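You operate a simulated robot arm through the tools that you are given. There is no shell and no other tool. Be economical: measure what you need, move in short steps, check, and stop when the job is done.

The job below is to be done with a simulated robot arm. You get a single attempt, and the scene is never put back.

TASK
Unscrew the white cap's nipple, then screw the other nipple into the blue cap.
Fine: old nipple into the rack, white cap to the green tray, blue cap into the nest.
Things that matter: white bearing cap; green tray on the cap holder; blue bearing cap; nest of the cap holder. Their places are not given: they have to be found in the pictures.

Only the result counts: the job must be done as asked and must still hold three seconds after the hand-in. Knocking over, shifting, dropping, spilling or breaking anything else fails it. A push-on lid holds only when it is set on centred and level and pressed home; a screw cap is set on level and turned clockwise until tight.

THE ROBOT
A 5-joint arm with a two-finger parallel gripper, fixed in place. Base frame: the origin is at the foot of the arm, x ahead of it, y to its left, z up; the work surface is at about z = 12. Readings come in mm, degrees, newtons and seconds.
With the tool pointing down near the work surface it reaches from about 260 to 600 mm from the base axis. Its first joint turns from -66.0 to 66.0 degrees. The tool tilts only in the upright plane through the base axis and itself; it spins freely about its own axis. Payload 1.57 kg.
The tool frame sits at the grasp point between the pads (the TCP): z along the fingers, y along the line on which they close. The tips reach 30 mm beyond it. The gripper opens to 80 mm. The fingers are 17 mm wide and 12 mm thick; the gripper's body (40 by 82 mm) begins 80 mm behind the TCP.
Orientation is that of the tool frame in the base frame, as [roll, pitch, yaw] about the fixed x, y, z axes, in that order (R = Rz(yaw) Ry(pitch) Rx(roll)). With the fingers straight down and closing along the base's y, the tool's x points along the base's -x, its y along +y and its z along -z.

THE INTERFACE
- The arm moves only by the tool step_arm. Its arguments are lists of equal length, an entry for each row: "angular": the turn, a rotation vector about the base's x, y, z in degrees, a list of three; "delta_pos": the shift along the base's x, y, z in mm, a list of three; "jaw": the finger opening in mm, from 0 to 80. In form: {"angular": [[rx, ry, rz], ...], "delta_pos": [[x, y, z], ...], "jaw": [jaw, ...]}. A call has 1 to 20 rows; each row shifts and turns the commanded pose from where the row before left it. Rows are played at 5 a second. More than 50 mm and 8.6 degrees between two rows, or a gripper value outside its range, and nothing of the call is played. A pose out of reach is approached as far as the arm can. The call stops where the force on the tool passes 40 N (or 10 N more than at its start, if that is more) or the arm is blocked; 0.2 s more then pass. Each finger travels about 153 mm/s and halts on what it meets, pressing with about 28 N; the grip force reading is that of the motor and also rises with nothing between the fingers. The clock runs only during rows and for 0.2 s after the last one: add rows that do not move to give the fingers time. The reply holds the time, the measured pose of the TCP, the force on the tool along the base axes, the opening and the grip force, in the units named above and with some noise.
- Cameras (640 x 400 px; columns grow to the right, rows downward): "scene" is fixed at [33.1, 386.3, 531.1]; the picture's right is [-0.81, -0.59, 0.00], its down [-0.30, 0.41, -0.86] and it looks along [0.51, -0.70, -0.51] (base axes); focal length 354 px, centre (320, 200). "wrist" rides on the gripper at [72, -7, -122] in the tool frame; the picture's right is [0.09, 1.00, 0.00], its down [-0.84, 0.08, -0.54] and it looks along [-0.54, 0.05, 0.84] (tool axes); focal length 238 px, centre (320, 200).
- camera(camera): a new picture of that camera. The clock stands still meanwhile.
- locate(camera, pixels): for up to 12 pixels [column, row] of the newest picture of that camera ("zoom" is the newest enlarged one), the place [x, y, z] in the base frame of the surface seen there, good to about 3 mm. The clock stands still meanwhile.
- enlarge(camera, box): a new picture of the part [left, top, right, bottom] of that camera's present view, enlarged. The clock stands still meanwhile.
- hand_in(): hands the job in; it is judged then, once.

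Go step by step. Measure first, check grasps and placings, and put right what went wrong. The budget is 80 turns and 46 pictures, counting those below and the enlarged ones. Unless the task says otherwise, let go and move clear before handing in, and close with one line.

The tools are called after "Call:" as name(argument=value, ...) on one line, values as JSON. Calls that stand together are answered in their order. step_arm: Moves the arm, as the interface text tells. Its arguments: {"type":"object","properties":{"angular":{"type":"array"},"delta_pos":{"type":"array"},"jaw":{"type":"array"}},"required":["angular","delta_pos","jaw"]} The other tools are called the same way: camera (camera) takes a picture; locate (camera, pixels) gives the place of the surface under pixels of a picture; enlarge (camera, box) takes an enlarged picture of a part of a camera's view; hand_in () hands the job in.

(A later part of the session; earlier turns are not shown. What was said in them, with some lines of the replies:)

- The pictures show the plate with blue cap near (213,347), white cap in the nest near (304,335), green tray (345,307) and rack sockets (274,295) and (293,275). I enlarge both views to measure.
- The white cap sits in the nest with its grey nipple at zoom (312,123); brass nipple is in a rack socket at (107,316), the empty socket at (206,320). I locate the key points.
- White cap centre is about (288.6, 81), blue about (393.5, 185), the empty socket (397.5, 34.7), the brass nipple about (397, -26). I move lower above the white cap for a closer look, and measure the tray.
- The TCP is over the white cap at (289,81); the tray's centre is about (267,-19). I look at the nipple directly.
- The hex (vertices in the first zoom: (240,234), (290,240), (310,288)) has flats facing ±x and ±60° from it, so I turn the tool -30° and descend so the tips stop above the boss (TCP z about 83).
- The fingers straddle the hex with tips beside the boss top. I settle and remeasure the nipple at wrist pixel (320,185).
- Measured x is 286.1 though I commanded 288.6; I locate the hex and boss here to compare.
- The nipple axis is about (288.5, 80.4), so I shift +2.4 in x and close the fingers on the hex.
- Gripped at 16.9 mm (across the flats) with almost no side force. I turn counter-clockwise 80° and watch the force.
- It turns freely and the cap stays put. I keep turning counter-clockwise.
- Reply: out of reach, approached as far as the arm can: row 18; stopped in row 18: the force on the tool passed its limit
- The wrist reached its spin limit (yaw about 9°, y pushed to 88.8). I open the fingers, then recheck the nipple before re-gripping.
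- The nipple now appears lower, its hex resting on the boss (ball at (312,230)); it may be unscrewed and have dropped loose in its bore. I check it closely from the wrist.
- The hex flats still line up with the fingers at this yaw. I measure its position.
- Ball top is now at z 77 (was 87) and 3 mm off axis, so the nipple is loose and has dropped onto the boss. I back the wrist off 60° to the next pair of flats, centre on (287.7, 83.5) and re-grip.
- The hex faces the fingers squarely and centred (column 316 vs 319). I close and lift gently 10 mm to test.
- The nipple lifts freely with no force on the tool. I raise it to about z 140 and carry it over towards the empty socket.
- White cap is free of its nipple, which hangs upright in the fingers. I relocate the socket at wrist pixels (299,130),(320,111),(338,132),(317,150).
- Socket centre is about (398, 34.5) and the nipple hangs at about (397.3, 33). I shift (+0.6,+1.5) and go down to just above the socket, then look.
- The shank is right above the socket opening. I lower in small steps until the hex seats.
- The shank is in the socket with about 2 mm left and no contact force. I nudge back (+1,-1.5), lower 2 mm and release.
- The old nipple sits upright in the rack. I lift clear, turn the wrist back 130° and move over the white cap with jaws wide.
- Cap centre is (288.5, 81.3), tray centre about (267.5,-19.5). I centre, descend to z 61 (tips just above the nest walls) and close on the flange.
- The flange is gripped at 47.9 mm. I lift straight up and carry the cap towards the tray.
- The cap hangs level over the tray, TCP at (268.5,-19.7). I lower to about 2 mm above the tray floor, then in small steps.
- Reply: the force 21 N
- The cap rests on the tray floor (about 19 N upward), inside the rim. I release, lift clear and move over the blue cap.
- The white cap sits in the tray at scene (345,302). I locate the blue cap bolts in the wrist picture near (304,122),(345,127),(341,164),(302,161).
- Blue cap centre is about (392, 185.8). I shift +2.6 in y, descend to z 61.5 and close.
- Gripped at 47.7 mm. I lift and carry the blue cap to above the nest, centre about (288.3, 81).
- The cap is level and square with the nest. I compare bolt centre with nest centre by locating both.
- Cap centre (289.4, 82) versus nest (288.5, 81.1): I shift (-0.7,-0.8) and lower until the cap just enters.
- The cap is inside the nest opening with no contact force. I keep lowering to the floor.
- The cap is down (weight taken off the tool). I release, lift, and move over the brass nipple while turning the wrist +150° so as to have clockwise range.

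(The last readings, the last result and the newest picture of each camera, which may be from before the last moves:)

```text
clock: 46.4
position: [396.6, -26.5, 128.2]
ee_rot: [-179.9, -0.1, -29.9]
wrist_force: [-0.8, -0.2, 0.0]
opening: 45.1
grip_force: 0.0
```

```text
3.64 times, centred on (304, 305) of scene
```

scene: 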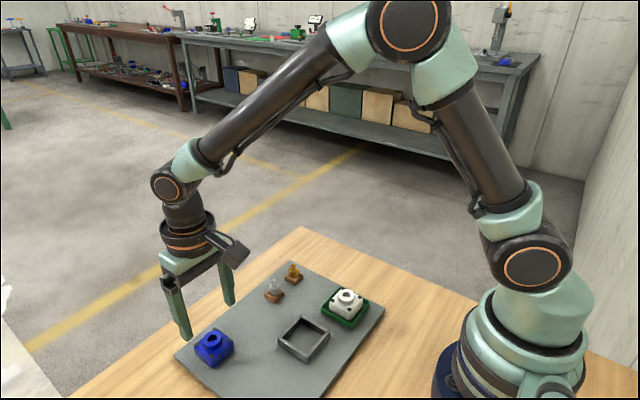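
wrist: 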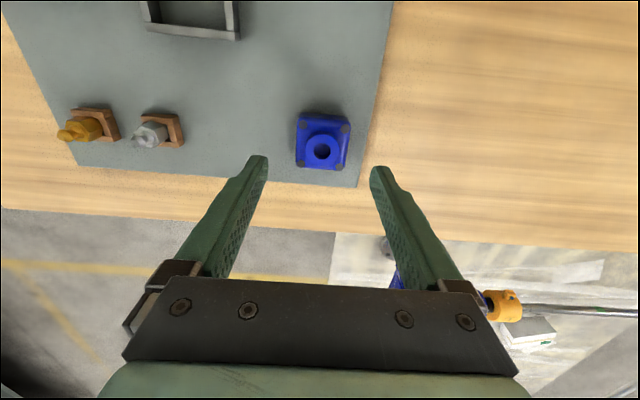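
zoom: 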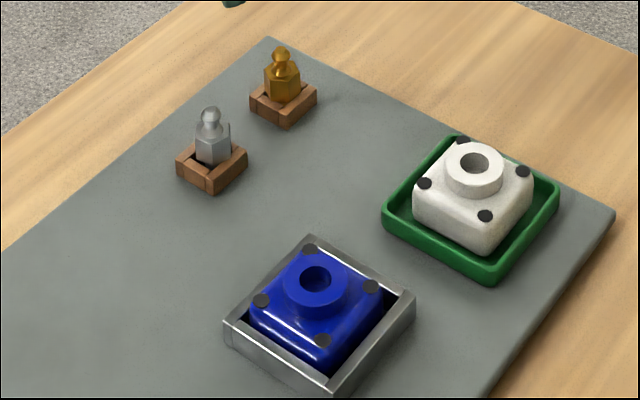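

Both caps are placed and look level. I locate the brass nipple (ball at zoom (314,227)) and rack corners.

Call:
locate(camera="zoom", pixels=[[314, 227], [314, 165], [287, 182], [344, 182], [284, 236], [347, 215], [258, 168], [338, 128], [369, 212], [295, 242]])

Call:
enlarge(camera="wrist", box=[300, 108, 350, 156])

```text
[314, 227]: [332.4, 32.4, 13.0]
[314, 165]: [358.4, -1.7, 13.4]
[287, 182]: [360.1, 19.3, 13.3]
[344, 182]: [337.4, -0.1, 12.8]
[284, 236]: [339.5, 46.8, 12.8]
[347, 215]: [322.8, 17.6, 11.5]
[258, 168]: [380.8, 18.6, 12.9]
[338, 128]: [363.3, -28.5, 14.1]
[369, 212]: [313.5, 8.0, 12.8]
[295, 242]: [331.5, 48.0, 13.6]
```

```text
8.33 times, centred on (325, 132) of wrist
```

zoom: 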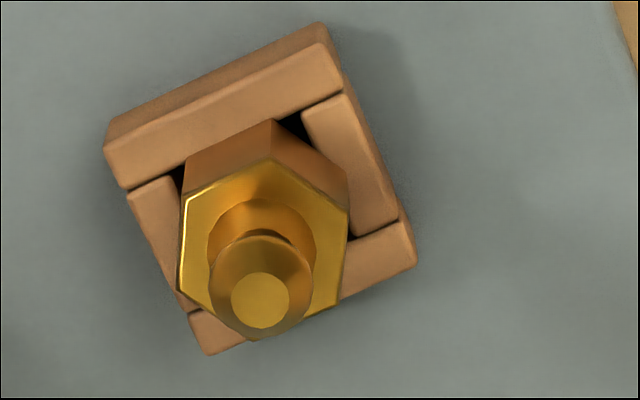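

The brass hex's left and right edges, (183,197)-(178,290) and (348,208)-(345,300), are parallel to the fingers, so this yaw fits. I locate its axis.

Call:
locate(camera="zoom", pixels=[[260, 300], [183, 200], [268, 162], [345, 212], [182, 285], [258, 330], [112, 160], [320, 50], [405, 245], [212, 345]])

```text
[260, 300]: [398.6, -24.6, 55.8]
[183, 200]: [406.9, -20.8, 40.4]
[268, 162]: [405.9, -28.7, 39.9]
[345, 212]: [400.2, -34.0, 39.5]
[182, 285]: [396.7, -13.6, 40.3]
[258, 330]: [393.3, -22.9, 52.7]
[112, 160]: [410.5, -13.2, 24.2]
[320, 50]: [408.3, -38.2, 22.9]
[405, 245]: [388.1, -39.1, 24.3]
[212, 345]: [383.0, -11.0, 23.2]
```

Axis is about (398.2,-25). I shift (+1.6,+1.4), descend to z 58.5 (tips about 4 mm above the hex bottom) and close.

Call:
step_arm(angular=[[0, 0, 0], [0, 0, 0], [0, 0, 0], [0, 0, 0], [0, 0, 0], [0, 0, 0], [0, 0, 0], [0, 0, 0], [0, 0, 0]], delta_pos=[[1.6, 1.4, -20], [0, 0, -20], [0, 0, -18], [0, 0, -8], [0, 0, -3.5], [0, 0, 0], [0, 0, 0], [0, 0, 0], [0, 0, 0]], jaw=[45, 45, 45, 45, 45, 45, 25, 10, 10])

```text
clock: 48.4
position: [399.2, -24.7, 59.6]
ee_rot: [-179.8, 0.0, -29.9]
wrist_force: [0.3, 0.5, 0.2]
opening: 16.9
grip_force: 27.6
```

Gripped across flats (16.9 mm). I lift straight up and carry the nipple to above the blue cap.

Call:
step_arm(angular=[[0, 0, 0], [0, 0, 0], [0, 0, 0], [0, 0, 0], [0, 0, 0], [0, 0, 0], [0, 0, 0], [0, 0, 0], [0, 0, 0], [0, 0, 0], [0, 0, 0], [0, 0, 0]], delta_pos=[[0, 0, 4], [0, 0, 10], [0, 0, 20], [0, 0, 25], [0, 0, 11], [-25, 24, 0], [-25, 24, 0], [-25, 24, 0], [-25, 24, 0], [-11, 10.7, 0], [0, 0, -10], [0, 0, 0]], jaw=[10, 10, 10, 10, 10, 10, 10, 10, 10, 10, 10, 10])

Call:
enlarge(camera="wrist", box=[264, 90, 376, 200])

```text
clock: 51.0
position: [289.0, 82.9, 120.1]
ee_rot: [-179.9, 0.0, -30.0]
wrist_force: [-0.6, 0.0, -0.1]
opening: 17.0
grip_force: 28.4
```

```text
3.64 times, centred on (320, 145) of wrist
```

zoom: 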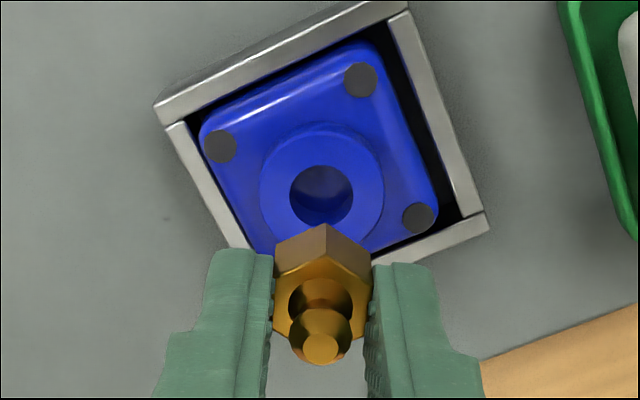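

Call:
locate(camera="zoom", pixels=[[360, 80], [219, 146], [418, 217], [325, 125], [262, 190], [382, 190], [290, 190], [353, 193], [321, 167], [321, 348], [322, 192]])

```text
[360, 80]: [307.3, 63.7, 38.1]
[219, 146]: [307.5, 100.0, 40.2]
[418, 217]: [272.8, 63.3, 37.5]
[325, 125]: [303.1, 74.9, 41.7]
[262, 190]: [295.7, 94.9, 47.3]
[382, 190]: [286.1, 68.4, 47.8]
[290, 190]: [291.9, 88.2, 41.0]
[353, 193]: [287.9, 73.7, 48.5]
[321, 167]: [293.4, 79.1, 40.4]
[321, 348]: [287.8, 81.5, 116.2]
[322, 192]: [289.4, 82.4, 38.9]
```

Bore centre is about (290.2, 81.8) and the nipple about 2 mm short of it along the tool's x. I shift (+2,-0.8) and lower until the shank is just above the boss, then check.

Call:
step_arm(angular=[[0, 0, 0], [0, 0, 0], [0, 0, 0], [0, 0, 0]], delta_pos=[[2, -0.8, -8], [0, 0, -8], [0, 0, -5], [0, 0, 0]], jaw=[10, 10, 10, 10])

Call:
enlarge(camera="scene", box=[272, 300, 336, 345])

```text
clock: 52.0
position: [288.6, 82.1, 99.4]
ee_rot: [-180.0, 0.0, -30.1]
wrist_force: [0.2, -0.5, -0.4]
opening: 16.9
grip_force: 27.9
```

```text
8.89 times, centred on (304, 322) of scene
```

zoom: 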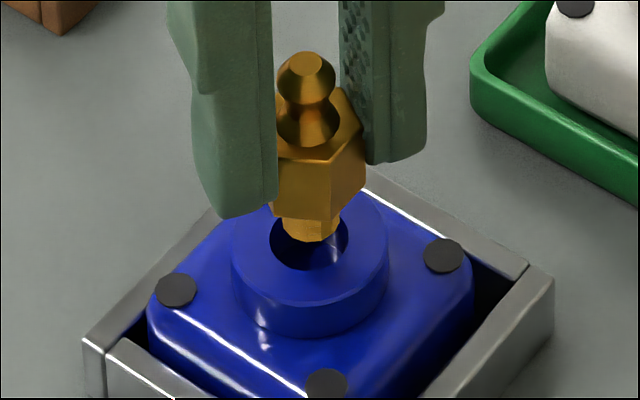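

The shank hovers right over the bore in the scene zoom. I locate ball top, hex edges and boss rim to pin the remaining offset.

Call:
locate(camera="zoom", pixels=[[307, 60], [318, 216], [318, 165], [312, 238], [310, 290], [240, 245], [382, 240], [310, 275], [177, 290], [444, 256], [327, 382]])

Call:
enlarge(camera="wrist", box=[272, 110, 368, 200])

```text
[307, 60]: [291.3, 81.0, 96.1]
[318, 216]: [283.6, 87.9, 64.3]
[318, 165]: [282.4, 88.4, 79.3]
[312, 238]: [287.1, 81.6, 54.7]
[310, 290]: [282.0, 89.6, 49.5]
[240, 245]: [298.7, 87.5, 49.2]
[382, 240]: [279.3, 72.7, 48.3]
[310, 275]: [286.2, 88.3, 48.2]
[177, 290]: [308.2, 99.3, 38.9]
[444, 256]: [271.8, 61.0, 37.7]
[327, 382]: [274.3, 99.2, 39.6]
```

```text
4.44 times, centred on (320, 155) of wrist
```

zoom: 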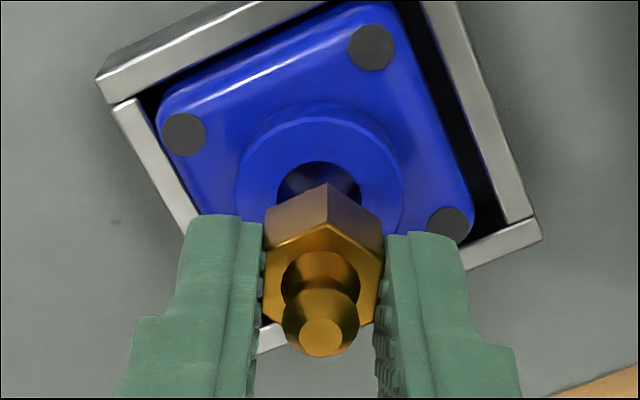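

Nipple and bore agree within about 1 mm. I nudge (+0.8,-0.4) and lower slowly, watching the force.

Call:
step_arm(angular=[[0, 0, 0], [0, 0, 0], [0, 0, 0], [0, 0, 0], [0, 0, 0], [0, 0, 0]], delta_pos=[[0.8, -0.4, -2], [0, 0, -2], [0, 0, -2], [0, 0, -2], [0, 0, -1.5], [0, 0, 0]], jaw=[10, 10, 10, 10, 10, 10])

```text
clock: 53.4
position: [291.4, 81.2, 89.3]
ee_rot: [-179.9, -0.1, -30.0]
wrist_force: [-5.9, 3.2, 15.1]
opening: 17.1
grip_force: 27.7
```

Contact at z 89.3 with 15 N up and a small side force (-6,+3), so the axis lies slightly to -x. I relieve by (-1.2,+0.6) and start turning clockwise 80°.

Call:
step_arm(angular=[[0, 0, 0], [0, 0, -8], [0, 0, -8], [0, 0, -8], [0, 0, -8], [0, 0, -8], [0, 0, -8], [0, 0, -8], [0, 0, -8], [0, 0, -8], [0, 0, -8]], delta_pos=[[-1.2, 0.6, 0], [0, 0, 0], [0, 0, 0], [0, 0, 0], [0, 0, 0], [0, 0, 0], [0, 0, 0], [0, 0, 0], [0, 0, 0], [0, 0, 0], [0, 0, 0]], jaw=[10, 10, 10, 10, 10, 10, 10, 10, 10, 10, 10])

```text
clock: 55.8
position: [289.5, 82.5, 88.1]
ee_rot: [179.7, -0.1, -110.2]
wrist_force: [0.1, -2.6, -0.7]
opening: 16.6
grip_force: 27.9
```

The force vanished and z dropped to 88.1. I keep turning clockwise with a small feed down (0.1 mm per row).

Call:
step_arm(angular=[[0, 0, -8], [0, 0, -8], [0, 0, -8], [0, 0, -8], [0, 0, -8], [0, 0, -8], [0, 0, -8], [0, 0, -8], [0, 0, -8], [0, 0, -8]], delta_pos=[[0, 0, -0.2], [0, 0, -0.2], [0, 0, -0.1], [0, 0, -0.1], [0, 0, -0.1], [0, 0, -0.1], [0, 0, -0.1], [0, 0, -0.1], [0, 0, -0.1], [0, 0, -0.1]], jaw=[10, 10, 10, 10, 10, 10, 10, 10, 10, 10])

Call:
enlarge(camera="scene", box=[272, 300, 336, 345])

```text
clock: 58.0
position: [288.9, 81.8, 89.3]
ee_rot: [-180.0, -0.2, 169.7]
wrist_force: [1.3, 0.5, 0.0]
opening: 16.8
grip_force: 28.0
```

```text
8.89 times, centred on (304, 322) of scene
```

zoom: 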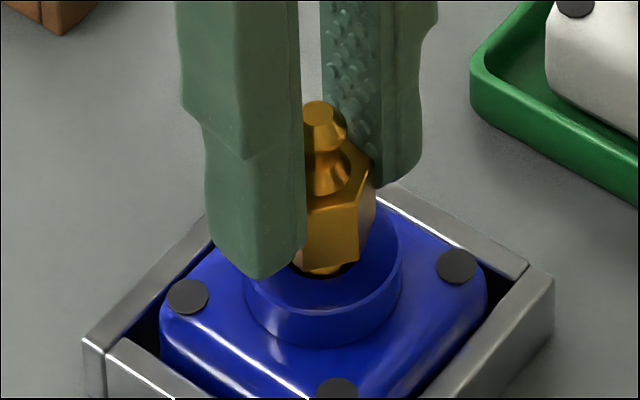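

The nipple is standing in the bore and the cap has moved with it slightly, so it seems engaged. I keep turning clockwise.

Call:
step_arm(angular=[[0, 0, -8], [0, 0, -8], [0, 0, -8], [0, 0, -8], [0, 0, -8], [0, 0, -8], [0, 0, -8], [0, 0, -8], [0, 0, -8], [0, 0, -8]], delta_pos=[[0, 0, -0.3], [0, 0, -0.3], [0, 0, -0.2], [0, 0, -0.2], [0, 0, -0.2], [0, 0, 0], [0, 0, 0], [0, 0, 0], [0, 0, 0], [0, 0, 0]], jaw=[10, 10, 10, 10, 10, 10, 10, 10, 10, 10])

```text
clock: 60.1
position: [288.3, 81.4, 86.9]
ee_rot: [-179.9, 0.0, 89.8]
wrist_force: [-2.0, -16.2, -0.4]
opening: 17.0
grip_force: 27.6
```

z fell to 86.9, with a side force of -16 N in y. I ease -1 in y and continue clockwise 64° with slight feed.

Call:
step_arm(angular=[[0, 0, 0], [0, 0, -8], [0, 0, -8], [0, 0, -8], [0, 0, -8], [0, 0, -8], [0, 0, -8], [0, 0, -8], [0, 0, -8], [0, 0, 0]], delta_pos=[[0, -1, 0], [0, 0, -0.2], [0, 0, -0.2], [0, 0, -0.2], [0, 0, -0.2], [0, 0, -0.2], [0, 0, -0.2], [0, 0, -0.2], [0, 0, -0.2], [0, 0, 0]], jaw=[10, 10, 10, 10, 10, 10, 10, 10, 10, 10])

Call:
enlarge(camera="scene", box=[272, 300, 336, 345])

```text
clock: 62.4
position: [288.9, 81.9, 85.0]
ee_rot: [-180.0, -0.2, 25.8]
wrist_force: [0.5, 0.9, -1.4]
opening: 16.9
grip_force: 28.3
```

```text
8.89 times, centred on (304, 322) of scene
```

zoom: 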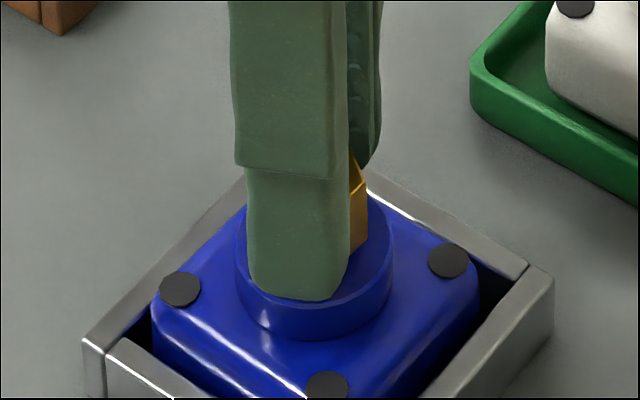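

z is 85, which puts the hex bottom almost on the boss. I make a gentle pull test to see whether the thread holds.

Call:
step_arm(angular=[[0, 0, 0], [0, 0, 0]], delta_pos=[[0, 0, 1], [0, 0, 0]], jaw=[10, 10])

```text
clock: 63.0
position: [288.6, 81.1, 84.9]
ee_rot: [180.0, -0.2, 26.0]
wrist_force: [0.6, 0.1, -2.8]
opening: 17.0
grip_force: 28.5
```

Slight downward pull (-2.8 N) only; I lift 1.5 mm more for a clearer answer.

Call:
step_arm(angular=[[0, 0, 0], [0, 0, 0], [0, 0, 0]], delta_pos=[[0, 0, 0.8], [0, 0, 0.7], [0, 0, 0]], jaw=[10, 10, 10])

```text
clock: 63.8
position: [288.8, 81.5, 87.5]
ee_rot: [-179.9, 0.0, 26.0]
wrist_force: [0.1, 0.4, -3.7]
opening: 17.0
grip_force: 27.6
```

The -3.7 N equals the blue cap's weight: the nipple now carries the cap, so the thread has engaged. I lower it back, release, back the wrist off 120° and re-grip to tighten further.

Call:
step_arm(angular=[[0, 0, 0], [0, 0, 0], [0, 0, 0], [0, 0, 0]], delta_pos=[[0, 0, -1], [0, 0, -1], [0, 0, -0.7], [0, 0, 0]], jaw=[10, 10, 10, 10])

Call:
step_arm(angular=[[0, 0, 0], [0, 0, 0], [0, 0, 8], [0, 0, 8], [0, 0, 8], [0, 0, 8], [0, 0, 8], [0, 0, 8], [0, 0, 8], [0, 0, 8], [0, 0, 8], [0, 0, 8], [0, 0, 8], [0, 0, 8], [0, 0, 8], [0, 0, 8], [0, 0, 8], [0, 0, 0]], delta_pos=[[0, 0, 0], [0, 0, 0], [0, 0, 0], [0, 0, 0], [0, 0, 0], [0, 0, 0], [0, 0, 0], [0, 0, 0], [0, 0, 0], [0, 0, 0], [0, 0, 0], [0, 0, 0], [0, 0, 0], [0, 0, 0], [0, 0, 0], [0, 0, 0], [0, 0, 0], [0, 0, 0]], jaw=[30, 45, 45, 45, 45, 45, 45, 45, 45, 45, 45, 45, 45, 45, 45, 45, 45, 45])

Call:
enlarge(camera="wrist", box=[260, 90, 380, 200])

```text
clock: 64.8
position: [288.9, 80.5, 84.6]
ee_rot: [179.9, -0.2, 26.0]
wrist_force: [-1.0, -0.7, -0.1]
opening: 16.9
grip_force: 27.7
```

```text
clock: 68.5
position: [289.3, 80.9, 84.9]
ee_rot: [-179.9, -0.1, 146.1]
wrist_force: [0.7, -0.9, -1.0]
opening: 44.9
grip_force: 0.1
```

```text
3.64 times, centred on (320, 145) of wrist
```

zoom: 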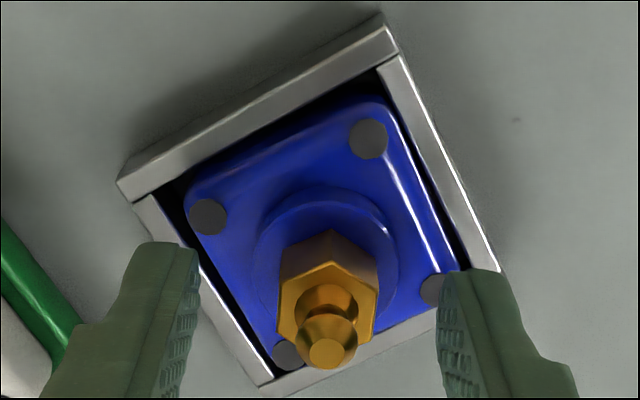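

The nipple looks straight in the cap and about 1.5 mm right of the finger midline. I centre (+0.8,+1.2), re-grip and turn clockwise 112°.

Call:
step_arm(angular=[[0, 0, 0], [0, 0, 0], [0, 0, 0], [0, 0, 0], [0, 0, -8], [0, 0, -8], [0, 0, -8], [0, 0, -8], [0, 0, -8], [0, 0, -8], [0, 0, -8], [0, 0, -8], [0, 0, -8], [0, 0, -8], [0, 0, -8], [0, 0, -8], [0, 0, -8], [0, 0, -8]], delta_pos=[[0.8, 1.2, 0], [0, 0, 0], [0, 0, 0], [0, 0, 0], [0, 0, 0], [0, 0, 0], [0, 0, 0], [0, 0, 0], [0, 0, 0], [0, 0, 0], [0, 0, 0], [0, 0, 0], [0, 0, 0], [0, 0, 0], [0, 0, 0], [0, 0, 0], [0, 0, 0], [0, 0, 0]], jaw=[45, 25, 10, 10, 10, 10, 10, 10, 10, 10, 10, 10, 10, 10, 10, 10, 10, 10])

```text
clock: 72.3
position: [289.7, 83.0, 84.8]
ee_rot: [180.0, -0.1, 33.8]
wrist_force: [5.1, 2.2, -0.6]
opening: 17.2
grip_force: 28.0
```

The turn went through with little force (opening 17.2). I do another round, reading the opening mid-turn to detect tightness or slip.

Call:
step_arm(angular=[[0, 0, 0], [0, 0, 0], [0, 0, 8], [0, 0, 8], [0, 0, 8], [0, 0, 8], [0, 0, 8], [0, 0, 8], [0, 0, 8], [0, 0, 8], [0, 0, 8], [0, 0, 8], [0, 0, 8], [0, 0, 8], [0, 0, 8], [0, 0, 8], [0, 0, 8], [0, 0, 0]], delta_pos=[[0, 0, 0], [0, 0, 0], [0, 0, 0], [0, 0, 0], [0, 0, 0], [0, 0, 0], [0, 0, 0], [0, 0, 0], [0, 0, 0], [0, 0, 0], [0, 0, 0], [0, 0, 0], [0, 0, 0], [0, 0, 0], [0, 0, 0], [0, 0, 0], [0, 0, 0], [0, 0, 0]], jaw=[30, 45, 45, 45, 45, 45, 45, 45, 45, 45, 45, 45, 45, 45, 45, 45, 45, 45])

Call:
step_arm(angular=[[0, 0, 0], [0, 0, 0], [0, 0, 0], [0, 0, 0]], delta_pos=[[0, 0, 0], [0, 0, 0], [0, 0, 0], [0, 0, 0]], jaw=[25, 10, 10, 10])

Call:
step_arm(angular=[[0, 0, -8], [0, 0, -8], [0, 0, -8], [0, 0, -8]], delta_pos=[[0, 0, 0], [0, 0, 0], [0, 0, 0], [0, 0, 0]], jaw=[10, 10, 10, 10])

Call:
step_arm(angular=[[0, 0, -8], [0, 0, -8], [0, 0, -8], [0, 0, -8]], delta_pos=[[0, 0, 0], [0, 0, 0], [0, 0, 0], [0, 0, 0]], jaw=[10, 10, 10, 10])

Call:
step_arm(angular=[[0, 0, -8], [0, 0, -8], [0, 0, -8], [0, 0, -8]], delta_pos=[[0, 0, 0], [0, 0, 0], [0, 0, 0], [0, 0, 0]], jaw=[10, 10, 10, 10])

```text
clock: 76.2
position: [290.5, 83.0, 85.1]
ee_rot: [-179.9, -0.1, 154.1]
wrist_force: [-0.7, 0.1, -0.5]
opening: 45.0
grip_force: 0.1
```

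```text
clock: 77.2
position: [290.0, 82.0, 85.2]
ee_rot: [-179.9, -0.2, 153.9]
wrist_force: [-2.2, -8.1, 5.2]
opening: 16.8
grip_force: 28.3
```

```text
clock: 78.2
position: [289.4, 81.8, 85.0]
ee_rot: [-179.9, -0.1, 122.0]
wrist_force: [-5.9, -7.9, 2.1]
opening: 18.8
grip_force: 28.0
```

```text
clock: 79.2
position: [291.0, 81.9, 84.5]
ee_rot: [179.8, 0.0, 89.8]
wrist_force: [0.4, 1.7, -0.6]
opening: 17.5
grip_force: 27.9
```

```text
clock: 80.2
position: [291.0, 81.8, 85.7]
ee_rot: [179.8, -0.3, 58.0]
wrist_force: [6.1, -1.2, -2.2]
opening: 19.0
grip_force: 28.2
```

The opening swings 16.8–19.0: the fingers now slip round a hex that no longer turns, so the nipple is tight. I release, lift clear and check.

Call:
step_arm(angular=[[0, 0, 0], [0, 0, 0], [0, 0, 0], [0, 0, 0], [0, 0, 0], [0, 0, 0], [0, 0, 0], [0, 0, 0]], delta_pos=[[0, 0, 0], [0, 0, 0], [0, 0, 0], [0, 0, 15], [0, 0, 30], [0, 0, 40], [20, 0, 40], [0, 0, 30]], jaw=[30, 45, 45, 45, 45, 45, 45, 45])

Call:
enlarge(camera="scene", box=[240, 262, 384, 362])

```text
clock: 82.0
position: [308.6, 82.4, 241.1]
ee_rot: [179.9, -0.1, 58.0]
wrist_force: [-0.3, 0.3, 0.6]
opening: 45.1
grip_force: 0.0
```

```text
4.00 times, centred on (312, 312) of scene
```

zoom: 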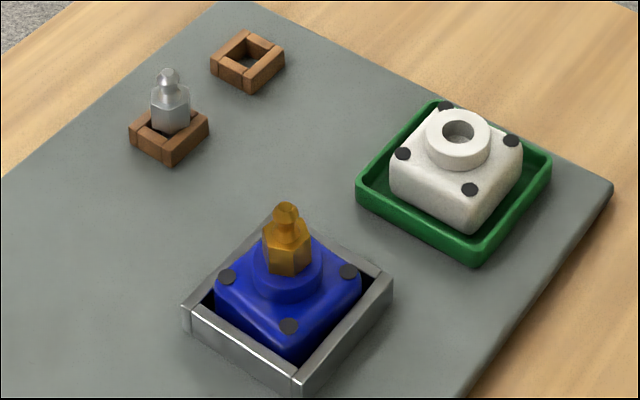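

Everything is in place: the grey nipple in its socket, the white cap in the tray, and the brass nipple seated in the blue cap in the nest. I verify levelness with one locate.

Call:
locate(camera="zoom", pixels=[[228, 277], [348, 272], [289, 326], [286, 207], [403, 154], [470, 190], [511, 141], [168, 74]])

```text
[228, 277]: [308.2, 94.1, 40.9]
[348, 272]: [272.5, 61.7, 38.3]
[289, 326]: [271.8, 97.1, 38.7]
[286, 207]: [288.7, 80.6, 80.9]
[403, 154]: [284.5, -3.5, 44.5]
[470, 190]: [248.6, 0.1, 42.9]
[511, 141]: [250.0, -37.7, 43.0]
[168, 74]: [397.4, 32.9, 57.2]
```

Blue cap bolts read z 38–41, which is level within the measuring error, and the nipple stands on the cap's axis. I hand in.

Call:
hand_in()

```text
The job is handed in.
```

I've handed the job in. The old nipple is in the rack, the white cap is in the green tray, and the blue cap is in the nest with the other nipple screwed in tight. I turned that nipple until the fingers slipped on its hex.
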